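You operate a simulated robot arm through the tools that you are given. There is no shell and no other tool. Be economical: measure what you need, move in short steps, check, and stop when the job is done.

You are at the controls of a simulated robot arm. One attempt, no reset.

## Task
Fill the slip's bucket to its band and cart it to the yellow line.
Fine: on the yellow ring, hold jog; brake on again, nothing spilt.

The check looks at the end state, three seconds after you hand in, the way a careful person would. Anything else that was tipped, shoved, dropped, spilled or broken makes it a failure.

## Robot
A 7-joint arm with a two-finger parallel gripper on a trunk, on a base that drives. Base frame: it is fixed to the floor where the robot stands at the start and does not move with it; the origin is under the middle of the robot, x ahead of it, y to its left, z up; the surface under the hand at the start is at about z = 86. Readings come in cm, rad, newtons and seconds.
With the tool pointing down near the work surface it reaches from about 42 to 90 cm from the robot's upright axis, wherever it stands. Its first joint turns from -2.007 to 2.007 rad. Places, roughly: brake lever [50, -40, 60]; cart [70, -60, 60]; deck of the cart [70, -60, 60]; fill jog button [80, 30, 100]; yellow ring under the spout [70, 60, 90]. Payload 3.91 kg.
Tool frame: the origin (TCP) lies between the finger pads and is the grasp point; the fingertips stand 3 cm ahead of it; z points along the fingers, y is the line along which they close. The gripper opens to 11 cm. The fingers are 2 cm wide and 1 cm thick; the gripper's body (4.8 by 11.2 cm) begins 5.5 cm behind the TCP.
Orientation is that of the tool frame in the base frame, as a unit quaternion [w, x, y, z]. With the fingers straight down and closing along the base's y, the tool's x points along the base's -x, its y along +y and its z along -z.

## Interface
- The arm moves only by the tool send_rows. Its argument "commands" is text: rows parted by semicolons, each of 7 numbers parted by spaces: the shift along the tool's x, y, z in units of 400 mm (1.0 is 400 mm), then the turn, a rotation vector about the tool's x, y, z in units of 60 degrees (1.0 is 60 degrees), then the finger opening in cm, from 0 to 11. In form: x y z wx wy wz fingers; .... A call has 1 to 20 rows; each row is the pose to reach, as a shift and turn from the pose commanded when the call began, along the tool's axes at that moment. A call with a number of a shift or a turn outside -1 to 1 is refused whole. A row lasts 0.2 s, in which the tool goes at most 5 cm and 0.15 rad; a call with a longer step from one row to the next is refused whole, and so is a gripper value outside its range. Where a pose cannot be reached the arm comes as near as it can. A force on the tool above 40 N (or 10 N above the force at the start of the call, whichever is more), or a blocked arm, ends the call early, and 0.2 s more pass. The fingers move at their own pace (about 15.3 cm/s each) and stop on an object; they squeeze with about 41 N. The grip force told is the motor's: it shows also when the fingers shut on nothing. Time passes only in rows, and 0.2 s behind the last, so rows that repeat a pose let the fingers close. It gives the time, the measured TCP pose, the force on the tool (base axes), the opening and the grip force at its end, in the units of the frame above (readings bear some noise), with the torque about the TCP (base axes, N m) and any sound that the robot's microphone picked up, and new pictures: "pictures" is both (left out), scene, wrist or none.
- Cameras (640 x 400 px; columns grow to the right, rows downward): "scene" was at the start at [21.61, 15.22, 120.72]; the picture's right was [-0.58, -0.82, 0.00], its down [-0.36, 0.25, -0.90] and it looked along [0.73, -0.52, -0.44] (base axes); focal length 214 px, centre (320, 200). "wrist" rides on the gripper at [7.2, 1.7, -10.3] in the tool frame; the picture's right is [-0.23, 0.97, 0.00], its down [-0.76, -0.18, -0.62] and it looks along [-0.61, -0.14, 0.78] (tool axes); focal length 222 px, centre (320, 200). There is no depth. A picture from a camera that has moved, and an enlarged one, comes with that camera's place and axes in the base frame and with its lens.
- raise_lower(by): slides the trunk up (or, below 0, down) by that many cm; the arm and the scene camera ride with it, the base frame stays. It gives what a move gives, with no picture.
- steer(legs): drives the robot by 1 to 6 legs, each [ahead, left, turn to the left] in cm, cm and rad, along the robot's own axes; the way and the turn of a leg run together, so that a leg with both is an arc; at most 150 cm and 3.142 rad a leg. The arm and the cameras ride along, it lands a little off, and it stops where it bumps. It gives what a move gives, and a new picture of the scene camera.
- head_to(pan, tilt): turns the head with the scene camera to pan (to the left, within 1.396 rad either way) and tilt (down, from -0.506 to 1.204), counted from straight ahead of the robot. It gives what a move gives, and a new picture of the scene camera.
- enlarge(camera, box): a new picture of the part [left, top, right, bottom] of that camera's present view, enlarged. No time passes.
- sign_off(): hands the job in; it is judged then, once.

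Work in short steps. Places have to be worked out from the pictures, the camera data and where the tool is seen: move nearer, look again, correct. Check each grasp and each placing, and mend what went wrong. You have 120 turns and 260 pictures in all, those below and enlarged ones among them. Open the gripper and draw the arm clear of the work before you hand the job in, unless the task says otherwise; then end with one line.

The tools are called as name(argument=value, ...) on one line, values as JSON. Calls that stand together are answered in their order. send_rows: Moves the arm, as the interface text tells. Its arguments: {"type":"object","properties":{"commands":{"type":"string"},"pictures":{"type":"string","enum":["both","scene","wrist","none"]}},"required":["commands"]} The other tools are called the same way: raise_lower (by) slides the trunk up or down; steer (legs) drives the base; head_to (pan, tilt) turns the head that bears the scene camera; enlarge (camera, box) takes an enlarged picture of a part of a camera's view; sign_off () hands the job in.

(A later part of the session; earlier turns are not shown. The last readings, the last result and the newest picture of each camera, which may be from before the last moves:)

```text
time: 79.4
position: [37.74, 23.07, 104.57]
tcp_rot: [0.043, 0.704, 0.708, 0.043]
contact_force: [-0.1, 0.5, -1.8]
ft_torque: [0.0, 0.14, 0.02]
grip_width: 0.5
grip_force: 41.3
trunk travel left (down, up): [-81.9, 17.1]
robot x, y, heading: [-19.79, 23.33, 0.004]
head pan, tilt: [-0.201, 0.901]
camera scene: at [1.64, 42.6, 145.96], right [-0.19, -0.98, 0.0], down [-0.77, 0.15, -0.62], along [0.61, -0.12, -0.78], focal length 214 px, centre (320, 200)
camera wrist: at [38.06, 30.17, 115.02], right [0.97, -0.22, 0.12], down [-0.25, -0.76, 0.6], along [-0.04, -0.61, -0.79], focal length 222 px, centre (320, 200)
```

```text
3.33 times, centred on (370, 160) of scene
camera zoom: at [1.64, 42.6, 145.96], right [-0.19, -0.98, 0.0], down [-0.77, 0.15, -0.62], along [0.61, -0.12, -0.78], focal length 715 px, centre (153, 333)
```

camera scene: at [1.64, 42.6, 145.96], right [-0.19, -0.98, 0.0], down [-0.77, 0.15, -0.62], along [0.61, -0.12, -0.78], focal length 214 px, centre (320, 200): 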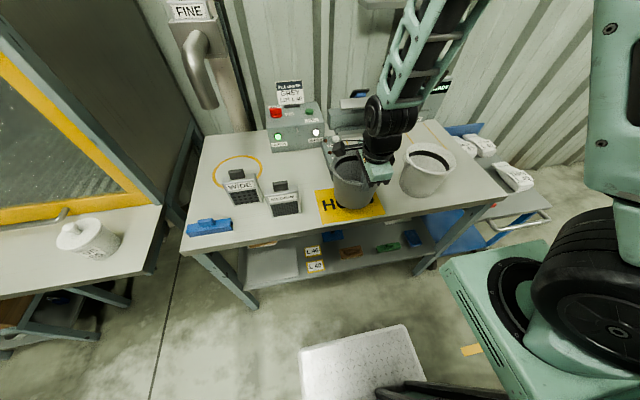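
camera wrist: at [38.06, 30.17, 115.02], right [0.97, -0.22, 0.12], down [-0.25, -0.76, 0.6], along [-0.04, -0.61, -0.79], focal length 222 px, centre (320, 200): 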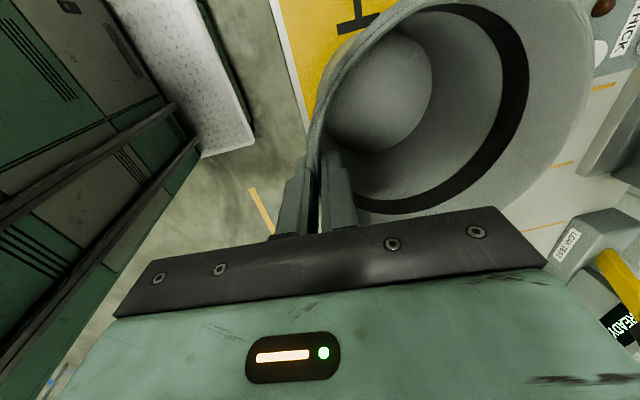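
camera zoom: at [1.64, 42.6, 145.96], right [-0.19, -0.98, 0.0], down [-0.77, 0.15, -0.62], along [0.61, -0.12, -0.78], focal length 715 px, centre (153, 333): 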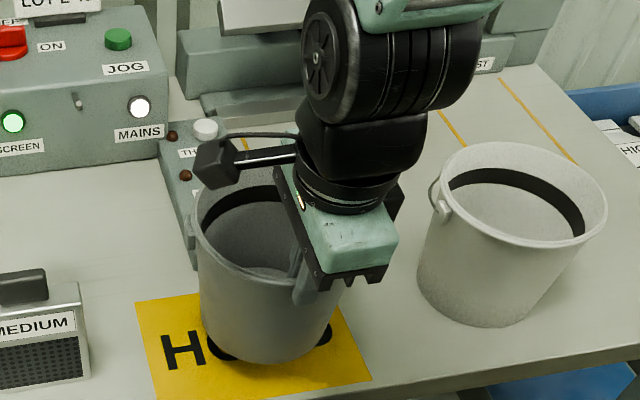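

Bucket hangs level (≈2 N). Raise the trunk 17 cm and strafe left 22 cm, well above the screens.

raise_lower(by=17)

steer(legs=[[0, 22, 0]])

```text
time: 81.4
position: [37.6, 23.14, 121.52]
tcp_rot: [0.044, 0.705, 0.707, 0.042]
contact_force: [0.3, 0.8, -2.5]
ft_torque: [0.01, 0.2, -0.01]
grip_width: 0.5
grip_force: 40.6
trunk travel left (down, up): [-98.9, 0.1]
robot x, y, heading: [-19.78, 23.39, 0.007]
head pan, tilt: [-0.201, 0.901]
```

```text
time: 83.1
position: [37.41, 45.21, 121.52]
tcp_rot: [0.044, 0.704, 0.707, 0.043]
contact_force: [0.2, 0.0, -2.4]
ft_torque: [0.02, 0.16, 0.01]
grip_width: 0.47
grip_force: 40.2
trunk travel left (down, up): [-98.9, 0.1]
robot x, y, heading: [-19.69, 45.65, 0.003]
head pan, tilt: [-0.201, 0.901]
camera scene: at [1.54, 64.78, 162.96], right [-0.19, -0.98, 0.0], down [-0.77, 0.15, -0.62], along [0.61, -0.12, -0.78], focal length 214 px, centre (320, 200)
```

scene: 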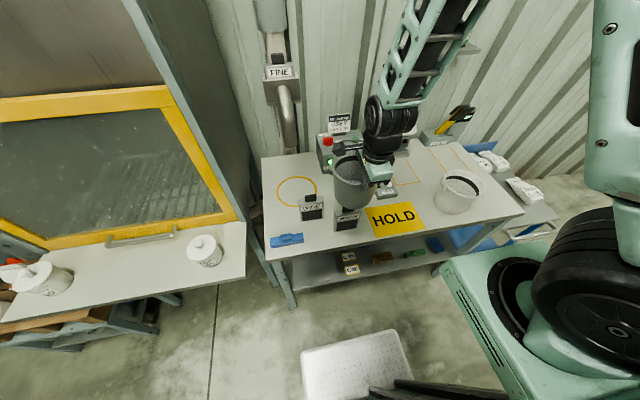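

Forward 20 cm, then down so the bottom is ~7 cm above the bench, right of the ring.

send_rows(commands="-0.005 0.1 0.012 0 0 0 0;-0.01 0.2 0.024 0 0 0 0;-0.02 0.3 0.036 0 0 0 0;-0.03 0.4 0.048 0 0 0 0;-0.03 0.486 0.059 0 0 0 0;-0.03 0.472 0.17 0 0 0 0;-0.03 0.459 0.28 0 0 0 0;-0.03 0.445 0.394 0 0 0 0;-0.03 0.445 0.394 0 0 0 0")

```text
time: 85.1
position: [57.21, 44.17, 107.98]
tcp_rot: [0.044, 0.705, 0.707, 0.043]
contact_force: [-0.1, 0.0, -2.3]
ft_torque: [0.03, 0.16, -0.02]
grip_width: 0.51
grip_force: 41.5
trunk travel left (down, up): [-98.9, 0.1]
robot x, y, heading: [-19.76, 46.14, 0.007]
head pan, tilt: [-0.201, 0.901]
camera scene: at [1.58, 64.81, 162.95], right [-0.19, -0.98, 0.0], down [-0.77, 0.15, -0.62], along [0.61, -0.12, -0.78], focal length 214 px, centre (320, 200)
camera wrist: at [57.57, 51.21, 118.53], right [0.97, -0.22, 0.12], down [-0.25, -0.76, 0.6], along [-0.04, -0.61, -0.79], focal length 222 px, centre (320, 200)
```

scene: 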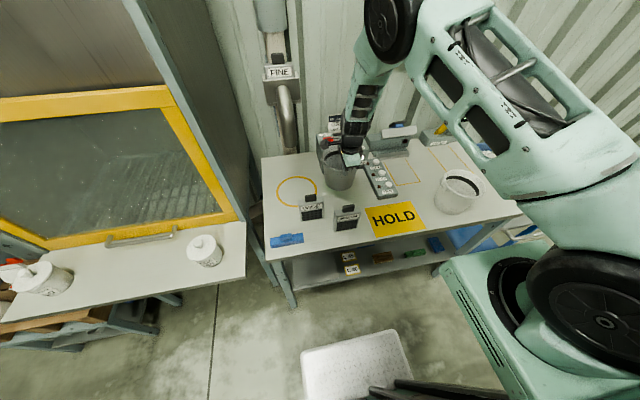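
wrist: 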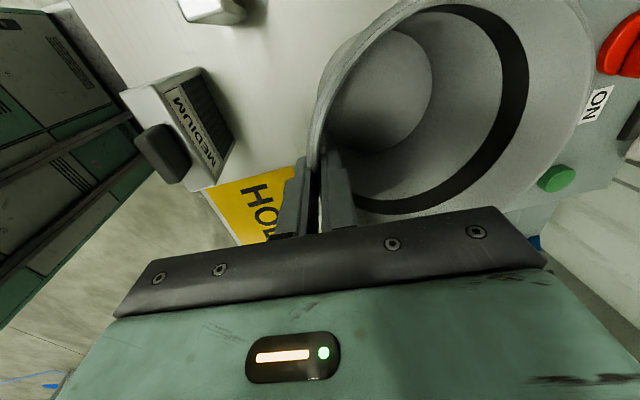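

Move left under the spout at low height.

send_rows(commands="0.05 0.01 0.03 0 0 0 0;0.13 0.02 0.06 0 0 0 0;0.21 0.03 0.082 0 0 0 0;0.29 0.04 0.082 0 0 0 0;0.37 0.05 0.082 0 0 0 0;0.45 0.0505 0.082 0 0 0 0;0.45 0.0505 0.082 0 0 0 0")

enlarge(camera="scene", box=[250, 70, 380, 220])

```text
time: 86.7
position: [59.4, 62.19, 105.13]
tcp_rot: [0.043, 0.704, 0.707, 0.043]
contact_force: [-0.6, 0.0, -1.9]
ft_torque: [-0.01, 0.16, -0.01]
grip_width: 0.47
grip_force: 40.7
trunk travel left (down, up): [-98.9, 0.1]
robot x, y, heading: [-19.78, 45.53, 0.005]
head pan, tilt: [-0.201, 0.901]
camera scene: at [1.54, 64.83, 162.96], right [-0.19, -0.98, 0.0], down [-0.77, 0.15, -0.62], along [0.61, -0.12, -0.78], focal length 214 px, centre (320, 200)
camera wrist: at [59.84, 69.37, 115.61], right [0.97, -0.22, 0.12], down [-0.25, -0.76, 0.6], along [-0.04, -0.61, -0.79], focal length 222 px, centre (320, 200)
```

scene: 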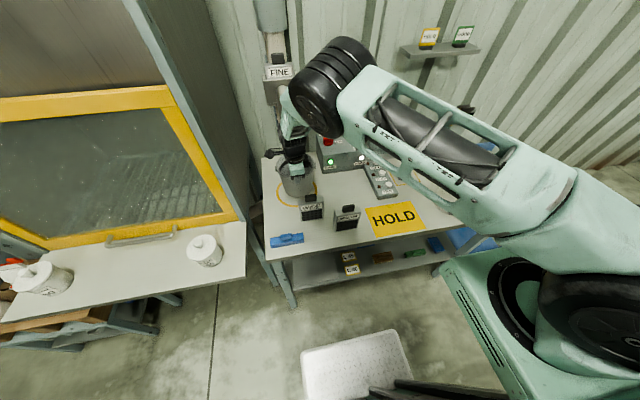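
wrist: 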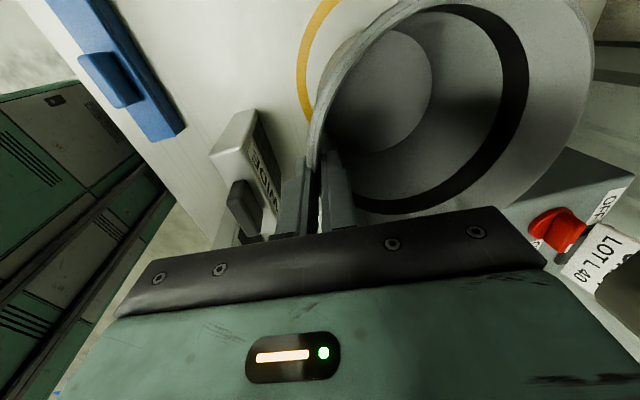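

```text
2.67 times, centred on (315, 145) of scene
camera zoom: at [1.54, 64.83, 162.96], right [-0.19, -0.98, 0.0], down [-0.77, 0.15, -0.62], along [0.61, -0.12, -0.78], focal length 572 px, centre (333, 347)
```

zoom: 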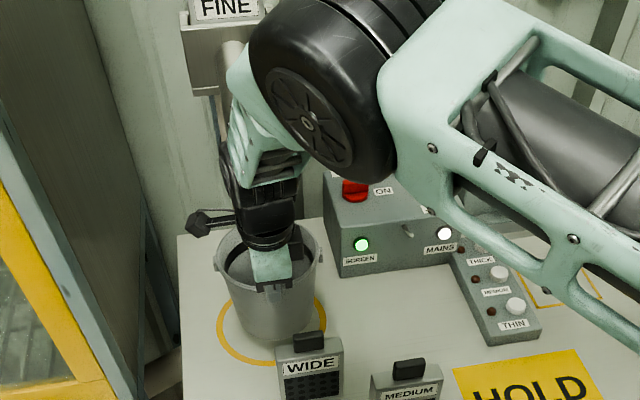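

Bucket is over the ring. Lower until it touches.

send_rows(commands="0 -0.006 0.05 0 0 0 0;0 -0.0105 0.087 0 0 0 0;0 -0.012 0.099 0 0 0 0;0 -0.0133 0.109 0 0 0 0;0 -0.0145 0.119 0 0 0 0", pictures="wrist")

enlarge(camera="scene", box=[250, 70, 380, 220])

```text
time: 87.9
position: [59.42, 62.0, 100.68]
tcp_rot: [0.045, 0.705, 0.707, 0.046]
contact_force: [-9.1, -5.2, 30.9]
ft_torque: [-0.14, 0.59, 0.08]
grip_width: 0.5
grip_force: 41.1
trunk travel left (down, up): [-98.9, 0.1]
robot x, y, heading: [-19.97, 45.63, 0.007]
head pan, tilt: [-0.201, 0.901]
camera wrist: at [59.89, 69.21, 111.17], right [0.97, -0.22, 0.12], down [-0.25, -0.76, 0.6], along [-0.04, -0.61, -0.79], focal length 222 px, centre (320, 200)
```

wrist: 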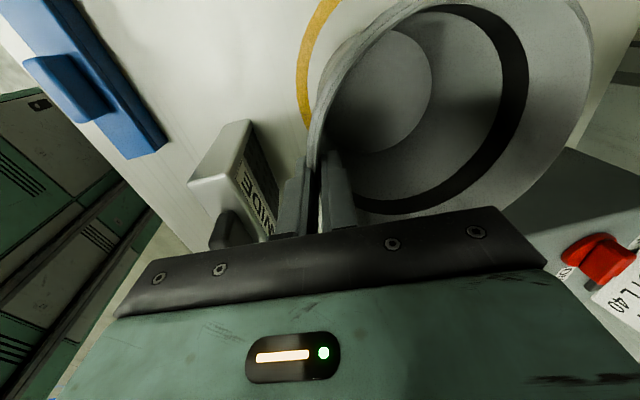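

```text
2.67 times, centred on (315, 145) of scene
camera zoom: at [1.32, 64.74, 163.07], right [-0.19, -0.98, 0.0], down [-0.77, 0.15, -0.62], along [0.61, -0.12, -0.78], focal length 572 px, centre (333, 347)
```

zoom: 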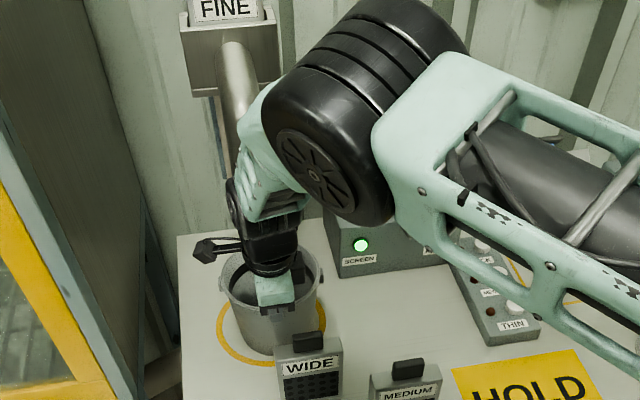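

Pressing at 31 N; ease up 0.4 cm, open, and look before withdrawing.

send_rows(commands="0 0.001 -0.01 0 0 0 0;0 0.001 -0.01 0 0 0 1;0 0.001 -0.01 0 0 0 2.5;0 0.001 -0.01 0 0 0 4;0 0.001 -0.01 0 0 0 4;0 0.001 -0.06 0 0 0 4;0 0.0 -0.12 0 0 0 4")

```text
time: 89.5
position: [58.87, 62.19, 104.93]
tcp_rot: [0.044, 0.704, 0.707, 0.042]
contact_force: [0.0, -0.3, -0.1]
ft_torque: [-0.03, 0.04, 0.02]
grip_width: 4.0
grip_force: 0.0
trunk travel left (down, up): [-98.9, 0.1]
robot x, y, heading: [-19.77, 45.7, 0.001]
head pan, tilt: [-0.201, 0.901]
camera scene: at [1.56, 64.82, 162.95], right [-0.19, -0.98, 0.0], down [-0.77, 0.15, -0.62], along [0.61, -0.12, -0.78], focal length 214 px, centre (320, 200)
camera wrist: at [59.33, 69.28, 115.43], right [0.97, -0.22, 0.12], down [-0.25, -0.76, 0.6], along [-0.04, -0.61, -0.79], focal length 222 px, centre (320, 200)
```

scene: 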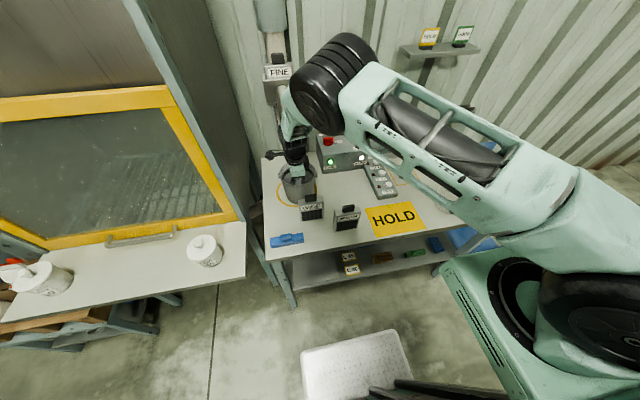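
wrist: 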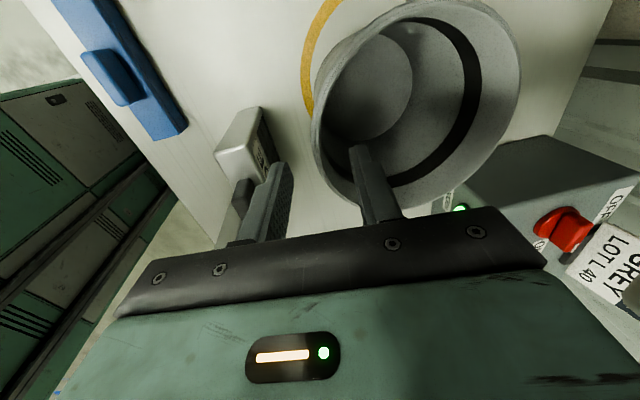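

Released cleanly, bucket stands. Withdraw up and away to the right, hand vertical, fingers closed.

send_rows(commands="0 -0.01 -0.1 0 0 0 4;0 -0.03 -0.2 0 0 0 4;0 -0.08 -0.3 0.03 0 0 3;-0.1 -0.12 -0.36 0.06 0 0 0;-0.2 -0.16 -0.4 0.09 0 0 0;-0.31 -0.16 -0.4 0.12 0 0 0;-0.42 -0.16 -0.4 0.12 0 0 0;-0.53 -0.16 -0.4 0.12 0 0 0;-0.64 -0.16 -0.4 0.12 0 0 0", pictures="none")

head_to(pan=0.0, tilt=0.7)

enlarge(camera="scene", box=[260, 100, 420, 240])

```text
time: 91.5
position: [50.96, 36.32, 120.42]
tcp_rot: [-0.001, 0.705, 0.709, -0.002]
contact_force: [0.0, 0.3, 0.5]
ft_torque: [0.02, 0.02, 0.01]
grip_width: 0.01
grip_force: 37.9
trunk travel left (down, up): [-98.9, 0.1]
robot x, y, heading: [-19.81, 45.55, 0.003]
head pan, tilt: [-0.201, 0.901]
```

```text
time: 92.2
position: [50.85, 36.29, 120.43]
tcp_rot: [-0.001, 0.706, 0.708, -0.003]
contact_force: [-0.7, 0.2, -0.4]
ft_torque: [0.01, 0.03, -0.03]
grip_width: 0.0
grip_force: 37.7
trunk travel left (down, up): [-98.9, 0.1]
robot x, y, heading: [-19.83, 45.75, 0.005]
head pan, tilt: [0.0, 0.7]
camera scene: at [2.63, 66.31, 164.57], right [0.0, -1.0, 0.0], down [-0.64, 0.0, -0.76], along [0.76, 0.0, -0.64], focal length 214 px, centre (320, 200)
```

scene: 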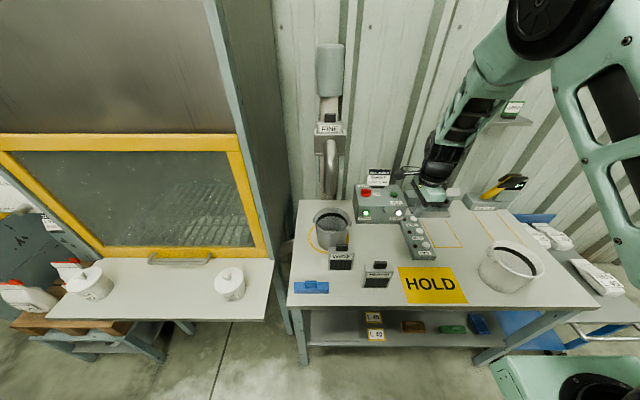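

```text
2.86 times, centred on (340, 170) of scene
camera zoom: at [2.63, 66.31, 164.57], right [0.0, -1.0, 0.0], down [-0.64, 0.0, -0.76], along [0.76, 0.0, -0.64], focal length 613 px, centre (263, 286)
```

zoom: 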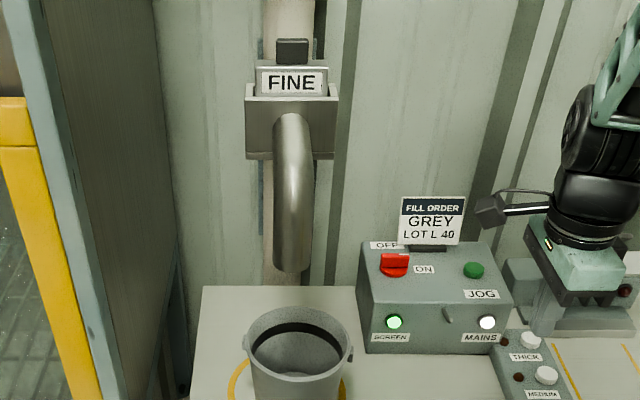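

Outlet [68.5, 62.5] falls inside the rim (centre ≈[66.5, 61]). Jog top ≈[83.6, 30.8, 100]. I turn the hand back to its original yaw with a 20° lean (keeps clear of the slip) and drive ahead.

send_rows(commands="0 0 -0.05 0 0 -0.14 0;0 0 -0.1 0 0 -0.28 0;0 0 -0.1 0 0 -0.42 0;0 0 -0.1 0 0 -0.56 0;0 0 -0.1 0 0 -0.7 0;0 0 -0.1 0 0 -0.84 0;0 0 -0.1 0 0 -0.98 0;0 0 -0.1 0 0 -1 0", pictures="none")

send_rows(commands="0 0 0 0 0 -0.125 0;0 0 0 0 0 -0.25 0;0 0 0 0 0 -0.375 0;0 0 0 0 0 -0.5 0", pictures="none")

send_rows(commands="0 0 0 0 -0.11 0 0;0 0 0 0 -0.22 0 0;0 0 0 0 -0.333 0 0;0 0 0 0 -0.333 0 0", pictures="none")

steer(legs=[[20, 0, 0]])

```text
time: 94.0
position: [50.69, 36.52, 124.27]
tcp_rot: [-0.002, 0.256, 0.967, -0.002]
contact_force: [0.0, 0.7, 0.4]
ft_torque: [-0.01, 0.0, -0.01]
grip_width: 0.0
grip_force: 37.4
trunk travel left (down, up): [-98.9, 0.1]
robot x, y, heading: [-19.58, 45.76, 0.002]
head pan, tilt: [0.0, 0.7]
```

```text
time: 95.0
position: [50.6, 36.52, 123.98]
tcp_rot: [-0.002, -0.004, 1.0, -0.001]
contact_force: [0.2, 0.2, 0.6]
ft_torque: [0.0, -0.03, 0.0]
grip_width: 0.0
grip_force: 38.0
trunk travel left (down, up): [-98.9, 0.1]
robot x, y, heading: [-19.77, 45.66, 0.002]
head pan, tilt: [0.0, 0.7]
```

```text
time: 96.0
position: [50.76, 36.39, 124.1]
tcp_rot: [0.173, -0.002, 0.985, -0.001]
contact_force: [-0.8, 0.5, 0.3]
ft_torque: [0.01, 0.0, 0.0]
grip_width: 0.0
grip_force: 37.9
trunk travel left (down, up): [-98.9, 0.1]
robot x, y, heading: [-20.03, 45.8, 0.005]
head pan, tilt: [0.0, 0.7]
```

```text
time: 97.6
position: [70.49, 36.37, 124.2]
tcp_rot: [0.171, -0.001, 0.985, -0.001]
contact_force: [0.2, 0.4, -0.5]
ft_torque: [-0.01, -0.03, 0.0]
grip_width: 0.01
grip_force: 37.2
trunk travel left (down, up): [-98.9, 0.1]
robot x, y, heading: [-0.23, 45.8, 0.007]
head pan, tilt: [0.0, 0.7]
camera scene: at [22.5, 66.33, 164.58], right [0.0, -1.0, 0.0], down [-0.64, 0.0, -0.77], along [0.77, 0.0, -0.64], focal length 214 px, centre (320, 200)
```

scene: 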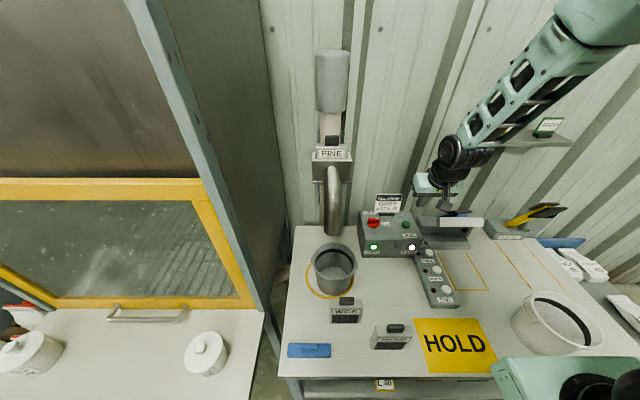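

Move over the jog button, tip ~5 cm above.

send_rows(commands="-0.098 -0.046 0.035 0 0 0 0;-0.196 -0.092 0.07 0 0 0 0;-0.294 -0.1375 0.106 0 0 0 0;-0.25 -0.1375 0.22 0 0 0 0;-0.205 -0.1375 0.335 0 0 0 0;-0.165 -0.1375 0.44 0 0 0 0;-0.157 -0.1375 0.487 0 0 0 0;-0.157 -0.1375 0.487 0 0 0 0")

enlarge(camera="scene", box=[350, 160, 490, 260])

```text
time: 99.4
position: [83.04, 30.81, 108.11]
tcp_rot: [0.171, -0.001, 0.985, -0.001]
contact_force: [0.0, 0.5, 0.5]
ft_torque: [0.02, -0.03, 0.02]
grip_width: 0.01
grip_force: 37.9
trunk travel left (down, up): [-98.9, 0.1]
robot x, y, heading: [-0.02, 45.86, 0.003]
head pan, tilt: [0.0, 0.7]
camera scene: at [22.56, 66.33, 164.57], right [0.0, -1.0, 0.0], down [-0.64, 0.0, -0.76], along [0.76, 0.0, -0.64], focal length 214 px, centre (320, 200)
camera wrist: at [72.74, 32.38, 115.33], right [0.21, 0.97, 0.08], down [0.51, -0.18, 0.84], along [0.84, -0.14, -0.53], focal length 222 px, centre (320, 200)
```

scene: 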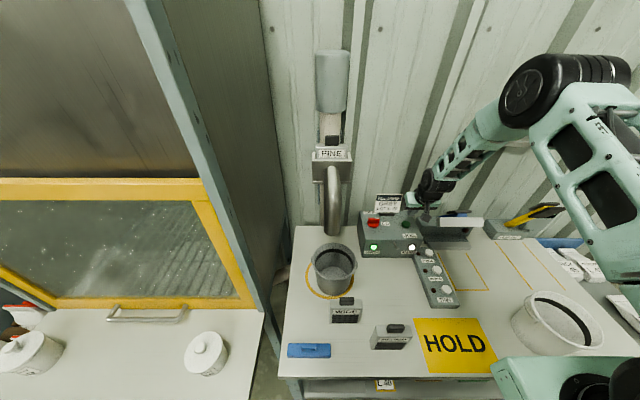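
wrist: 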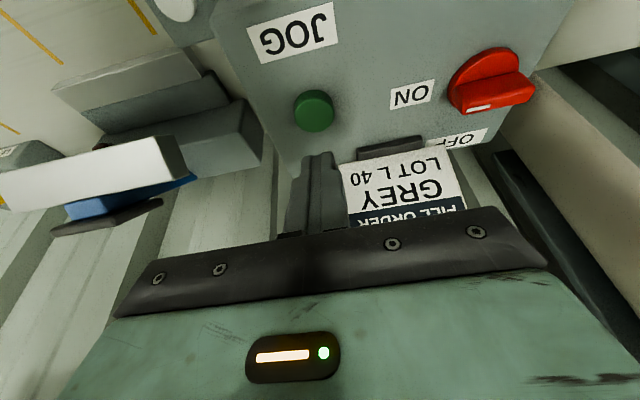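

```text
4.00 times, centred on (420, 210) of scene
camera zoom: at [22.56, 66.33, 164.57], right [0.0, -1.0, 0.0], down [-0.64, 0.0, -0.76], along [0.76, 0.0, -0.64], focal length 858 px, centre (-80, 160)
```

zoom: 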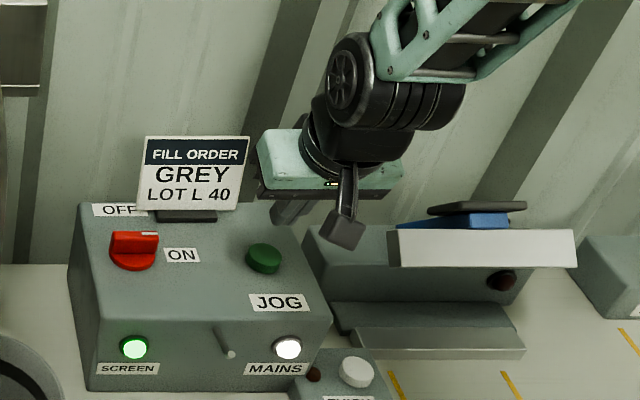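

Button confirmed at [83.5, 30.8]. Descend to just touching.

send_rows(commands="0.026 0 0.044 0 0 0 0;0.0433 0 0.0907 0 0 0 0;0.047 0 0.1 0 0 0 0", pictures="wrist")

```text
time: 100.2
position: [82.53, 30.82, 103.55]
tcp_rot: [0.171, 0.0, 0.985, -0.001]
contact_force: [-0.3, 0.0, 1.0]
ft_torque: [0.01, 0.03, 0.04]
grip_width: 0.0
grip_force: 37.7
trunk travel left (down, up): [-98.9, 0.1]
robot x, y, heading: [-0.26, 45.96, -0.003]
head pan, tilt: [0.0, 0.7]
camera wrist: at [72.28, 32.41, 110.87], right [0.21, 0.97, 0.08], down [0.51, -0.18, 0.84], along [0.84, -0.14, -0.53], focal length 222 px, centre (320, 200)
```

wrist: 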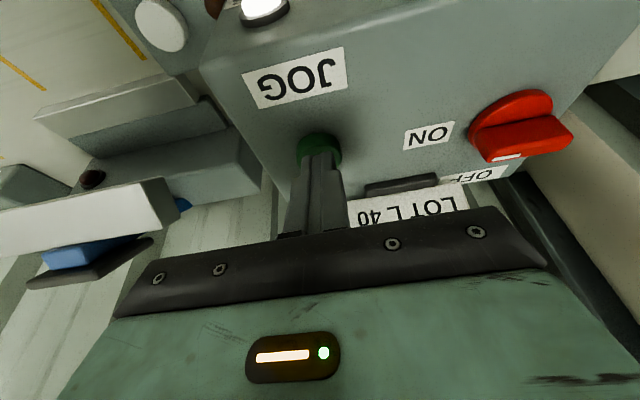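

Tip is at the button. Press 0.6 cm and watch the bucket and listen.

send_rows(commands="0.0025 0 0.007 0 0 0 0;0.005 0 0.0141 0 0 0 0", pictures="scene")

enlarge(camera="scene", box=[270, 180, 450, 310])

```text
time: 100.8
position: [82.55, 30.84, 102.87]
tcp_rot: [0.172, 0.0, 0.985, -0.002]
contact_force: [-0.1, 0.8, -0.4]
ft_torque: [0.01, -0.02, -0.04]
grip_width: 0.0
grip_force: 37.1
trunk travel left (down, up): [-98.9, 0.1]
robot x, y, heading: [0.3, 45.76, 0.005]
head pan, tilt: [0.0, 0.7]
camera scene: at [22.53, 66.33, 164.58], right [0.0, -1.0, 0.0], down [-0.64, 0.0, -0.76], along [0.76, 0.0, -0.64], focal length 214 px, centre (320, 200)
```

scene: 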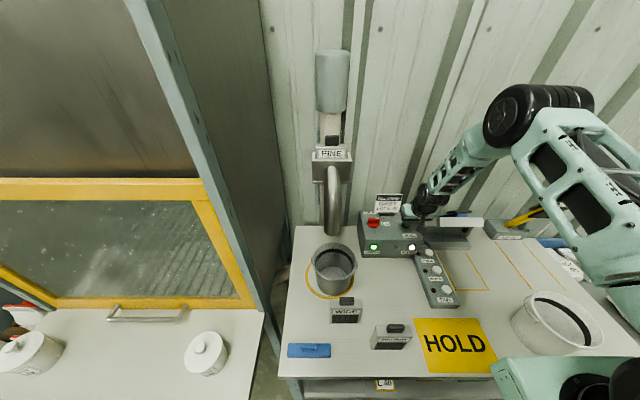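

```text
3.08 times, centred on (360, 245) of scene
camera zoom: at [22.53, 66.33, 164.58], right [0.0, -1.0, 0.0], down [-0.64, 0.0, -0.76], along [0.76, 0.0, -0.64], focal length 660 px, centre (197, 62)
```

zoom: 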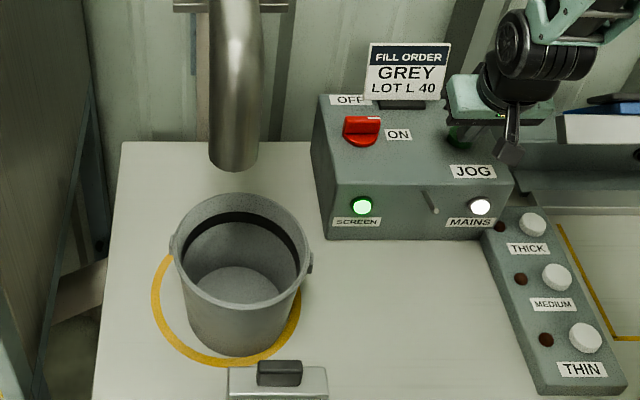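

No contact yet; press on in small steps.

send_rows(commands="0.0017 0 0.0047 0 0 0 0;0.0034 0 0.0094 0 0 0 0", pictures="wrist")

enlarge(camera="scene", box=[270, 180, 450, 310])

```text
time: 101.4
position: [82.5, 30.85, 102.55]
tcp_rot: [0.172, 0.0, 0.985, -0.001]
contact_force: [-0.7, -1.2, 2.5]
ft_torque: [-0.01, 0.01, 0.01]
grip_width: 0.0
grip_force: 37.3
trunk travel left (down, up): [-98.9, 0.1]
robot x, y, heading: [0.0, 45.38, 0.001]
head pan, tilt: [0.0, 0.7]
camera wrist: at [72.33, 32.4, 109.86], right [0.21, 0.97, 0.08], down [0.51, -0.18, 0.84], along [0.84, -0.14, -0.53], focal length 222 px, centre (320, 200)
```

wrist: 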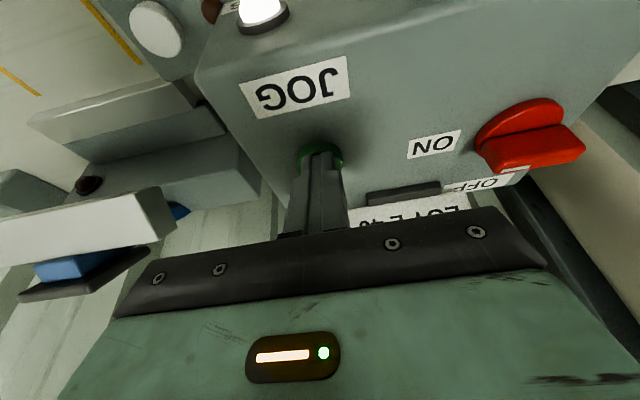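

```text
3.08 times, centred on (360, 245) of scene
camera zoom: at [22.52, 66.33, 164.58], right [0.0, -1.0, 0.0], down [-0.64, 0.0, -0.76], along [0.76, 0.0, -0.64], focal length 660 px, centre (197, 62)
```

zoom: 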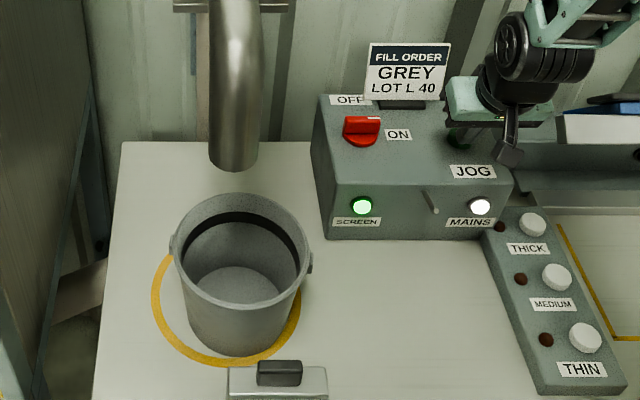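

Contact begins (2.5 N). Press 0.4 cm further.

send_rows(commands="0.0017 0 0.0047 0 0 0 0;0.0034 0 0.0094 0 0 0 0", pictures="none")

enlarge(camera="scene", box=[270, 180, 450, 310])

```text
time: 102.0
position: [82.66, 30.8, 102.24]
tcp_rot: [0.172, -0.001, 0.985, -0.001]
contact_force: [-2.6, -1.7, 6.3]
ft_torque: [-0.03, 0.02, -0.02]
grip_width: 0.02
grip_force: 38.0
trunk travel left (down, up): [-98.9, 0.1]
robot x, y, heading: [0.06, 45.58, 0.001]
head pan, tilt: [0.0, 0.7]
heard: click
```

```text
3.08 times, centred on (360, 245) of scene
camera zoom: at [22.5, 66.33, 164.59], right [0.0, -1.0, 0.0], down [-0.64, 0.0, -0.77], along [0.77, 0.0, -0.64], focal length 660 px, centre (197, 62)
```

zoom: 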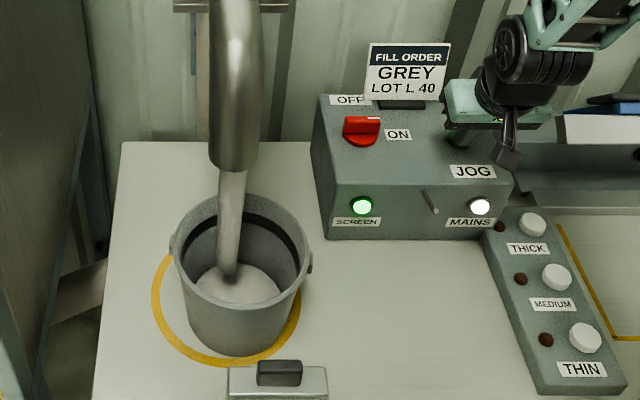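

Flow has started into the bucket. Hold on in short spells.

send_rows(commands="0 0 0 0 0 0 0;0 0 0 0 0 0 0", pictures="none")

enlarge(camera="scene", box=[290, 220, 390, 310])

```text
time: 102.6
position: [82.59, 30.81, 102.2]
tcp_rot: [0.171, -0.001, 0.985, -0.001]
contact_force: [-0.1, -1.9, 7.0]
ft_torque: [-0.03, 0.0, 0.01]
grip_width: 0.0
grip_force: 37.7
trunk travel left (down, up): [-98.9, 0.1]
robot x, y, heading: [-0.2, 45.9, 0.001]
head pan, tilt: [0.0, 0.7]
```

```text
4.44 times, centred on (340, 265) of scene
camera zoom: at [22.5, 66.32, 164.59], right [0.0, -1.0, 0.0], down [-0.64, 0.0, -0.77], along [0.77, 0.0, -0.64], focal length 953 px, centre (231, -89)
```

zoom: 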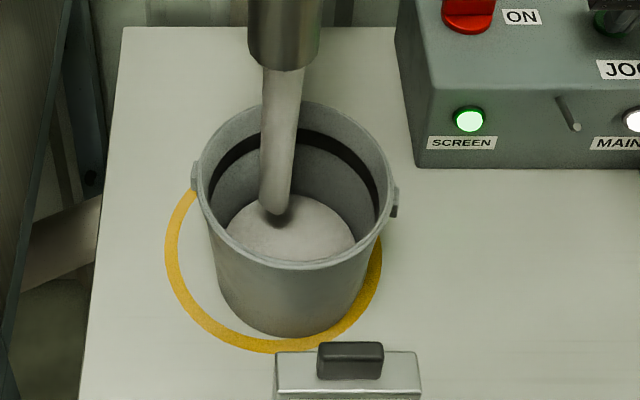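

Level rising steadily, still well below the band. Hold 0.8 s.

send_rows(commands="0 0 0 0 0 0 0;0 0 0 0 0 0 0;0 0 0 0 0 0 0", pictures="none")

enlarge(camera="scene", box=[290, 220, 390, 310])

```text
time: 103.4
position: [82.46, 30.93, 102.15]
tcp_rot: [0.173, -0.001, 0.985, -0.001]
contact_force: [-0.2, -1.8, 6.9]
ft_torque: [-0.06, 0.01, -0.03]
grip_width: 0.01
grip_force: 36.9
trunk travel left (down, up): [-98.9, 0.1]
robot x, y, heading: [-0.24, 45.85, -0.001]
head pan, tilt: [0.0, 0.7]
```

```text
4.44 times, centred on (340, 265) of scene
camera zoom: at [22.5, 66.33, 164.58], right [0.0, -1.0, 0.0], down [-0.64, 0.0, -0.77], along [0.77, 0.0, -0.64], focal length 953 px, centre (231, -89)
```

zoom: 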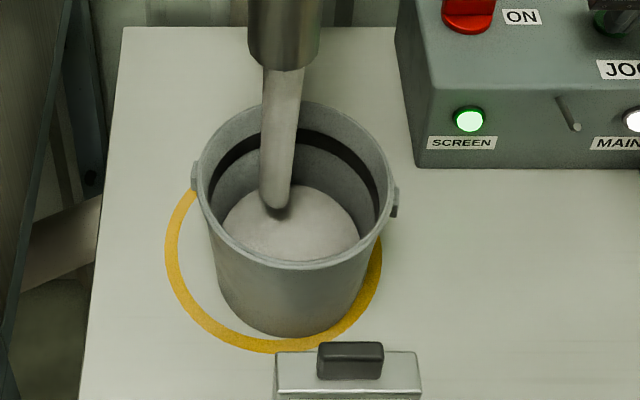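

About 10 px/s on the back wall; band lower edge at row 150, now at 186. Hold 2 s more.

send_rows(commands="0 0 0 0 0 0 0;0 0 0 0 0 0 0;0 0 0 0 0 0 0;0 0 0 0 0 0 0;0 0 0 0 0 0 0;0 0 0 0 0 0 0;0 0 0 0 0 0 0;0 0 0 0 0 0 0;0 0 0 0 0 0 0", pictures="none")

enlarge(camera="scene", box=[290, 220, 390, 310])

```text
time: 105.4
position: [82.57, 30.82, 102.14]
tcp_rot: [0.172, -0.001, 0.985, -0.002]
contact_force: [-1.2, 0.2, 6.9]
ft_torque: [-0.03, 0.0, -0.03]
grip_width: 0.0
grip_force: 37.8
trunk travel left (down, up): [-98.9, 0.1]
robot x, y, heading: [0.01, 45.65, -0.001]
head pan, tilt: [0.0, 0.7]
```

```text
4.44 times, centred on (340, 265) of scene
camera zoom: at [22.49, 66.34, 164.58], right [0.0, -1.0, 0.0], down [-0.64, 0.0, -0.77], along [0.77, 0.0, -0.64], focal length 953 px, centre (231, -89)
```

zoom: 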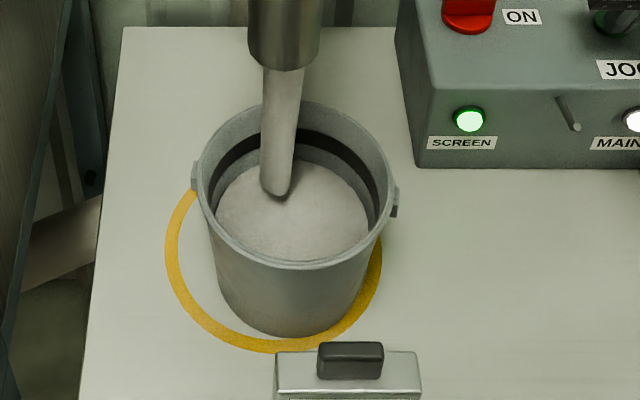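

Back edge now ~161; hold 0.8 s.

send_rows(commands="0 0 0 0 0 0 0;0 0 0 0 0 0 0;0 0 0 0 0 0 0", pictures="none")

enlarge(camera="scene", box=[310, 230, 370, 290])

```text
time: 106.2
position: [82.49, 30.97, 102.26]
tcp_rot: [0.172, -0.001, 0.985, 0.0]
contact_force: [-2.3, 0.4, 6.6]
ft_torque: [0.01, 0.05, -0.01]
grip_width: 0.0
grip_force: 38.1
trunk travel left (down, up): [-98.9, 0.1]
robot x, y, heading: [0.13, 45.96, -0.002]
head pan, tilt: [0.0, 0.7]
```

```text
6.67 times, centred on (340, 260) of scene
camera zoom: at [22.49, 66.34, 164.58], right [0.0, -1.0, 0.0], down [-0.64, 0.0, -0.77], along [0.77, 0.0, -0.64], focal length 1430 px, centre (187, -200)
```

zoom: 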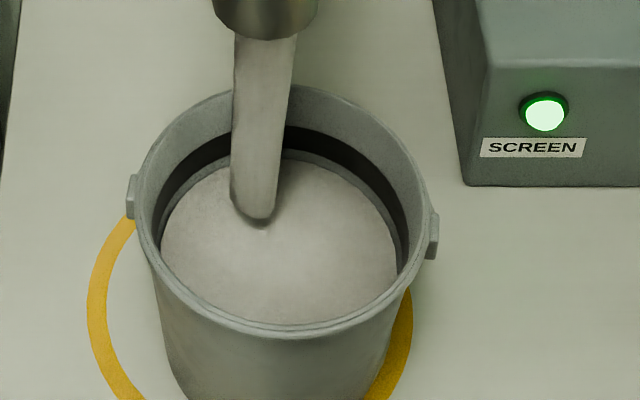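

Surface is just below the band. Hold ~0.6 s more, then release.

send_rows(commands="0 0 0 0 0 0 0;0 0 0 0 0 0 0;-0.0085 0 -0.0235 0 0 0 0;-0.0085 0 -0.0235 0 0 0 0;-0.0085 0 -0.0235 0 0 0 0", pictures="none")

enlarge(camera="scene", box=[310, 230, 370, 290])

```text
time: 107.4
position: [82.54, 30.81, 103.23]
tcp_rot: [0.171, -0.001, 0.985, -0.001]
contact_force: [-0.2, 0.3, 0.0]
ft_torque: [-0.02, 0.01, 0.01]
grip_width: 0.03
grip_force: 37.7
trunk travel left (down, up): [-98.9, 0.1]
robot x, y, heading: [-0.1, 45.77, 0.002]
head pan, tilt: [0.0, 0.7]
```

```text
6.67 times, centred on (340, 260) of scene
camera zoom: at [22.54, 66.33, 164.57], right [0.0, -1.0, 0.0], down [-0.64, 0.0, -0.76], along [0.76, 0.0, -0.64], focal length 1430 px, centre (187, -200)
```

zoom: 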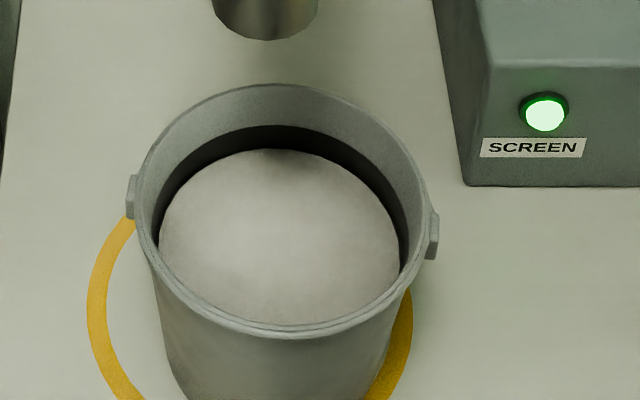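

Flow stopped; level sits at the band's lower edge. A short jog more (~0.5 s) to bring it into the band.

send_rows(commands="0.0085 0 0.0235 0 0 0 0;0.0085 0 0.0235 0 0 0 0;0.0085 0 0.0235 0 0 0 0;0 0 0 0 0 0 0;-0.04 0 -0.08 0 0 0 0;-0.08 0 -0.14 0 0 0 0", pictures="none")

enlarge(camera="scene", box=[310, 230, 370, 290])

```text
time: 108.8
position: [83.72, 30.85, 109.49]
tcp_rot: [0.171, -0.001, 0.985, 0.0]
contact_force: [0.4, -0.1, 0.5]
ft_torque: [-0.02, 0.06, 0.0]
grip_width: 0.0
grip_force: 37.5
trunk travel left (down, up): [-98.9, 0.1]
robot x, y, heading: [-0.13, 45.5, -0.005]
head pan, tilt: [0.0, 0.7]
heard: click
```

```text
6.67 times, centred on (340, 260) of scene
camera zoom: at [22.56, 66.33, 164.57], right [0.0, -1.0, 0.0], down [-0.64, 0.0, -0.76], along [0.76, 0.0, -0.64], focal length 1430 px, centre (187, -200)
```

zoom: 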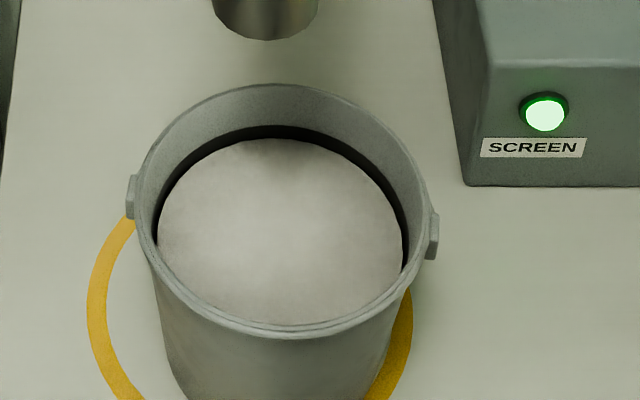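

Level is mid-band. Now I must get the bucket out from under the spout to reach its bail: I'll grip the rim at its front-right (45°) and slide it right. First raise the hand and untilt, turn 45°.

send_rows(commands="0.03 0.02 -0.1 0 0.05 0 4;0.06 0.05 -0.2 0 0.1 0 4;0.1 0.1 -0.3 0 0.15 0 4;0.14 0.14 -0.4 0 0.2 0 4;0.18 0.17 -0.46 0 0.27 0 4;0.217 0.2 -0.504 0 0.333 0 4;0.217 0.2 -0.504 0 0.333 0 4", pictures="none")

send_rows(commands="0 0 0 0 0 0.125 4;0 0 0 0 0 0.25 4;0 0 0 0 0 0.375 4;0 0 0 0 0 0.5 4;0 0 0 0 0 0.625 4;0 0 0 0 0 0.75 4", pictures="none")

send_rows(commands="0 0 0 -0.06 0 0 4;0 0 0 -0.12 0 0 4;0 0 0 -0.12 0 0 4")

```text
time: 110.4
position: [68.54, 38.77, 125.51]
tcp_rot: [-0.003, -0.001, 1.0, -0.001]
contact_force: [0.4, 0.1, -0.4]
ft_torque: [0.01, 0.0, -0.01]
grip_width: 3.99
grip_force: 0.1
trunk travel left (down, up): [-98.9, 0.1]
robot x, y, heading: [0.41, 45.89, 0.001]
head pan, tilt: [0.0, 0.7]
```

```text
time: 111.8
position: [68.79, 38.74, 125.55]
tcp_rot: [-0.002, 0.382, 0.924, -0.001]
contact_force: [-0.3, 0.2, 0.5]
ft_torque: [0.02, 0.0, -0.03]
grip_width: 3.98
grip_force: 0.1
trunk travel left (down, up): [-98.9, 0.1]
robot x, y, heading: [-0.07, 45.82, -0.006]
head pan, tilt: [0.0, 0.7]
```

```text
time: 112.6
position: [68.72, 38.93, 125.59]
tcp_rot: [0.024, 0.381, 0.922, 0.058]
contact_force: [-0.2, 0.0, 0.5]
ft_torque: [0.01, -0.03, 0.02]
grip_width: 4.01
grip_force: 0.1
trunk travel left (down, up): [-98.9, 0.1]
robot x, y, heading: [-0.19, 45.62, 0.001]
head pan, tilt: [0.0, 0.7]
camera scene: at [22.53, 66.32, 164.58], right [0.0, -1.0, 0.0], down [-0.64, 0.0, -0.76], along [0.76, 0.0, -0.64], focal length 214 px, centre (320, 200)
camera wrist: at [63.95, 44.09, 136.05], right [0.84, 0.52, 0.12], down [0.36, -0.72, 0.6], along [0.4, -0.46, -0.79], focal length 222 px, centre (320, 200)
```

scene: 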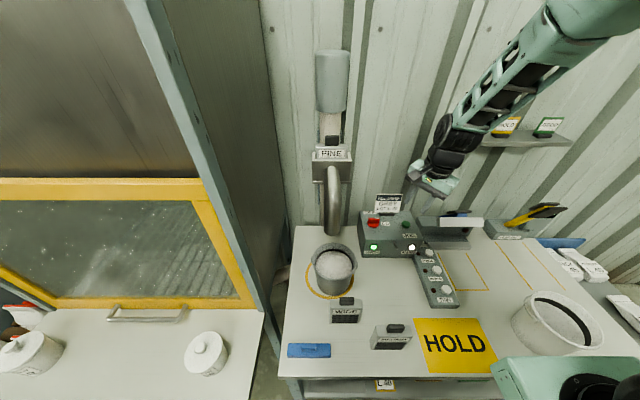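
wrist: 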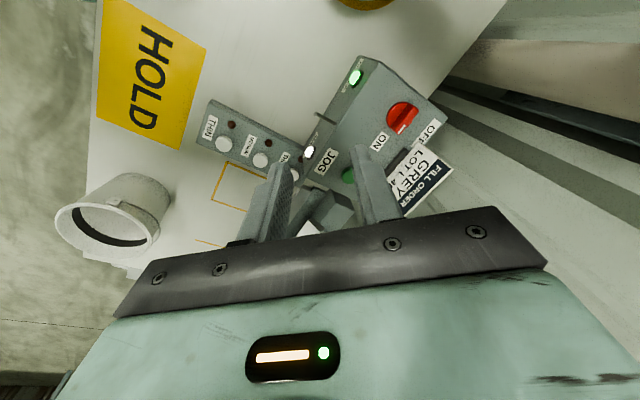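

Go to a point above the rim's front-right.

send_rows(commands="0.073 0.014 0.067 0 0 0 4;0.146 0.028 0.134 0 0 0 4;0.219 0.042 0.2 0 0 0 4;0.292 0.055 0.268 0 0 0 4;0.365 0.07 0.335 0 0 0 4;0.438 0.083 0.403 0 0 0 4;0.438 0.083 0.403 0 0 0 4")

enlarge(camera="scene", box=[290, 180, 410, 310])

```text
time: 114.2
position: [59.98, 54.97, 110.0]
tcp_rot: [0.023, 0.38, 0.923, 0.057]
contact_force: [0.9, 0.1, 0.1]
ft_torque: [0.0, 0.01, 0.01]
grip_width: 3.99
grip_force: 0.1
trunk travel left (down, up): [-98.9, 0.1]
robot x, y, heading: [0.12, 45.85, 0.002]
head pan, tilt: [0.0, 0.7]
camera scene: at [22.54, 66.35, 164.57], right [0.0, -1.0, 0.0], down [-0.64, 0.0, -0.76], along [0.76, 0.0, -0.64], focal length 214 px, centre (320, 200)
camera wrist: at [55.18, 60.35, 120.46], right [0.84, 0.52, 0.12], down [0.36, -0.72, 0.6], along [0.4, -0.46, -0.79], focal length 222 px, centre (320, 200)
```

scene: 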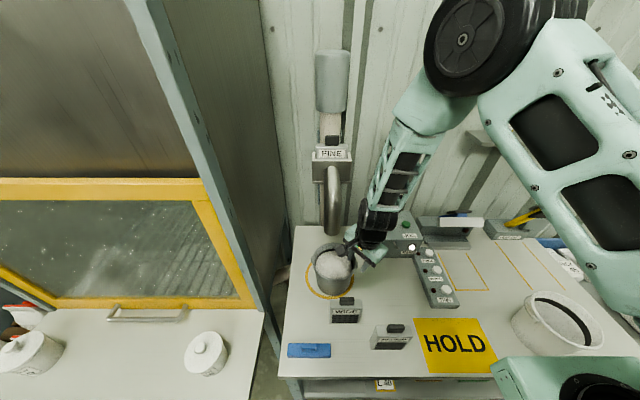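
wrist: 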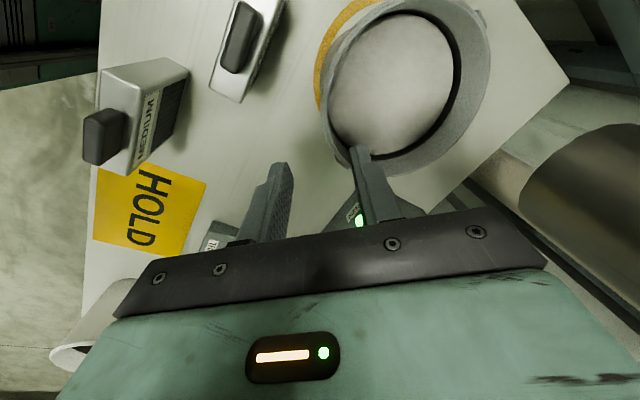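

```text
3.08 times, centred on (350, 245) of scene
camera zoom: at [22.54, 66.35, 164.57], right [0.0, -1.0, 0.0], down [-0.64, 0.0, -0.76], along [0.76, 0.0, -0.64], focal length 660 px, centre (228, 62)
```

zoom: 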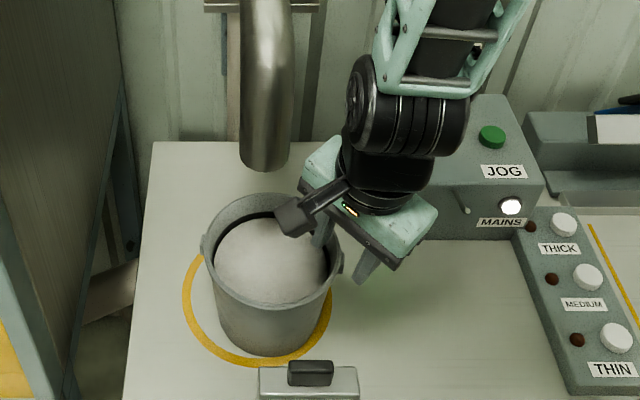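

Rim centre confirmed at [66.4, 61.3]; the approach line meets the wall at front-right. Go down 9.8 cm and close.

send_rows(commands="0 0.002 0.08 0 0 0 4;0 0.002 0.16 0 0 0 4;0 0.002 0.22 0 0 0 4;0 0.002 0.245 0 0 0 4;0 0.002 0.245 0 0 0 4", pictures="wrist")

```text
time: 115.4
position: [60.85, 55.95, 100.13]
tcp_rot: [0.023, 0.382, 0.922, 0.057]
contact_force: [0.0, -1.0, -0.9]
ft_torque: [-0.02, 0.03, -0.01]
grip_width: 4.0
grip_force: 0.1
trunk travel left (down, up): [-98.9, 0.1]
robot x, y, heading: [-0.11, 45.96, -0.002]
head pan, tilt: [0.0, 0.7]
camera wrist: at [56.14, 61.19, 110.76], right [0.84, 0.52, 0.12], down [0.36, -0.72, 0.6], along [0.4, -0.46, -0.79], focal length 222 px, centre (320, 200)
```

wrist: 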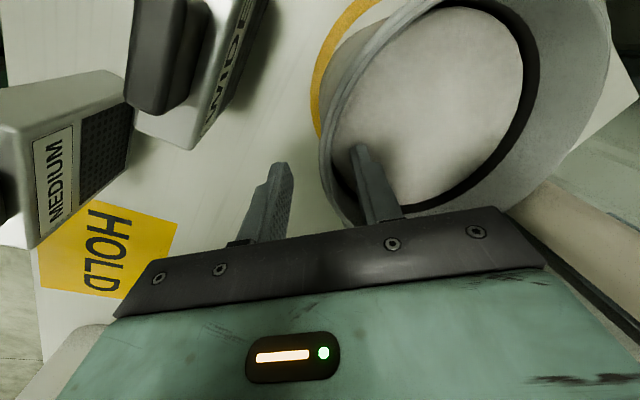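

Wall is between the fingers; raise 0.8 cm to keep the fingertip out of the powder, shift 0.4 inward, close.

send_rows(commands="0 0.01 -0.02 0 0 0 4;0 0.01 -0.02 0 0 0 2.5;0 0.01 -0.02 0 0 0 1;0 0.01 -0.02 0 0 0 0;0 0.01 -0.02 0 0 0 0", pictures="wrist")

enlarge(camera="scene", box=[290, 180, 410, 310])

```text
time: 116.6
position: [61.13, 56.11, 101.08]
tcp_rot: [0.022, 0.381, 0.923, 0.057]
contact_force: [-3.6, 1.2, 4.7]
ft_torque: [-0.08, 0.84, 0.06]
grip_width: 0.28
grip_force: 41.0
trunk travel left (down, up): [-98.9, 0.1]
robot x, y, heading: [0.38, 45.56, -0.001]
head pan, tilt: [0.0, 0.7]
camera wrist: at [56.28, 61.41, 111.63], right [0.84, 0.52, 0.12], down [0.36, -0.72, 0.59], along [0.4, -0.46, -0.8], focal length 222 px, centre (320, 200)
```

wrist: 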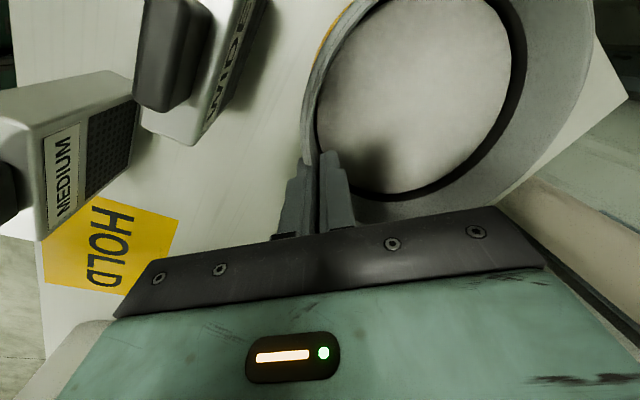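

```text
3.08 times, centred on (350, 245) of scene
camera zoom: at [22.5, 66.34, 164.58], right [0.0, -1.0, 0.0], down [-0.64, 0.0, -0.77], along [0.77, 0.0, -0.64], focal length 660 px, centre (228, 62)
```

zoom: 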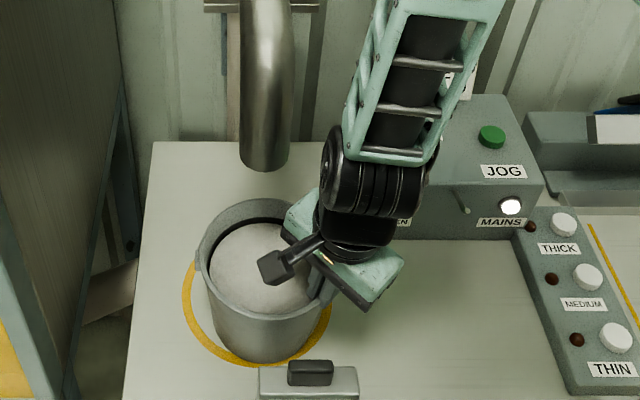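

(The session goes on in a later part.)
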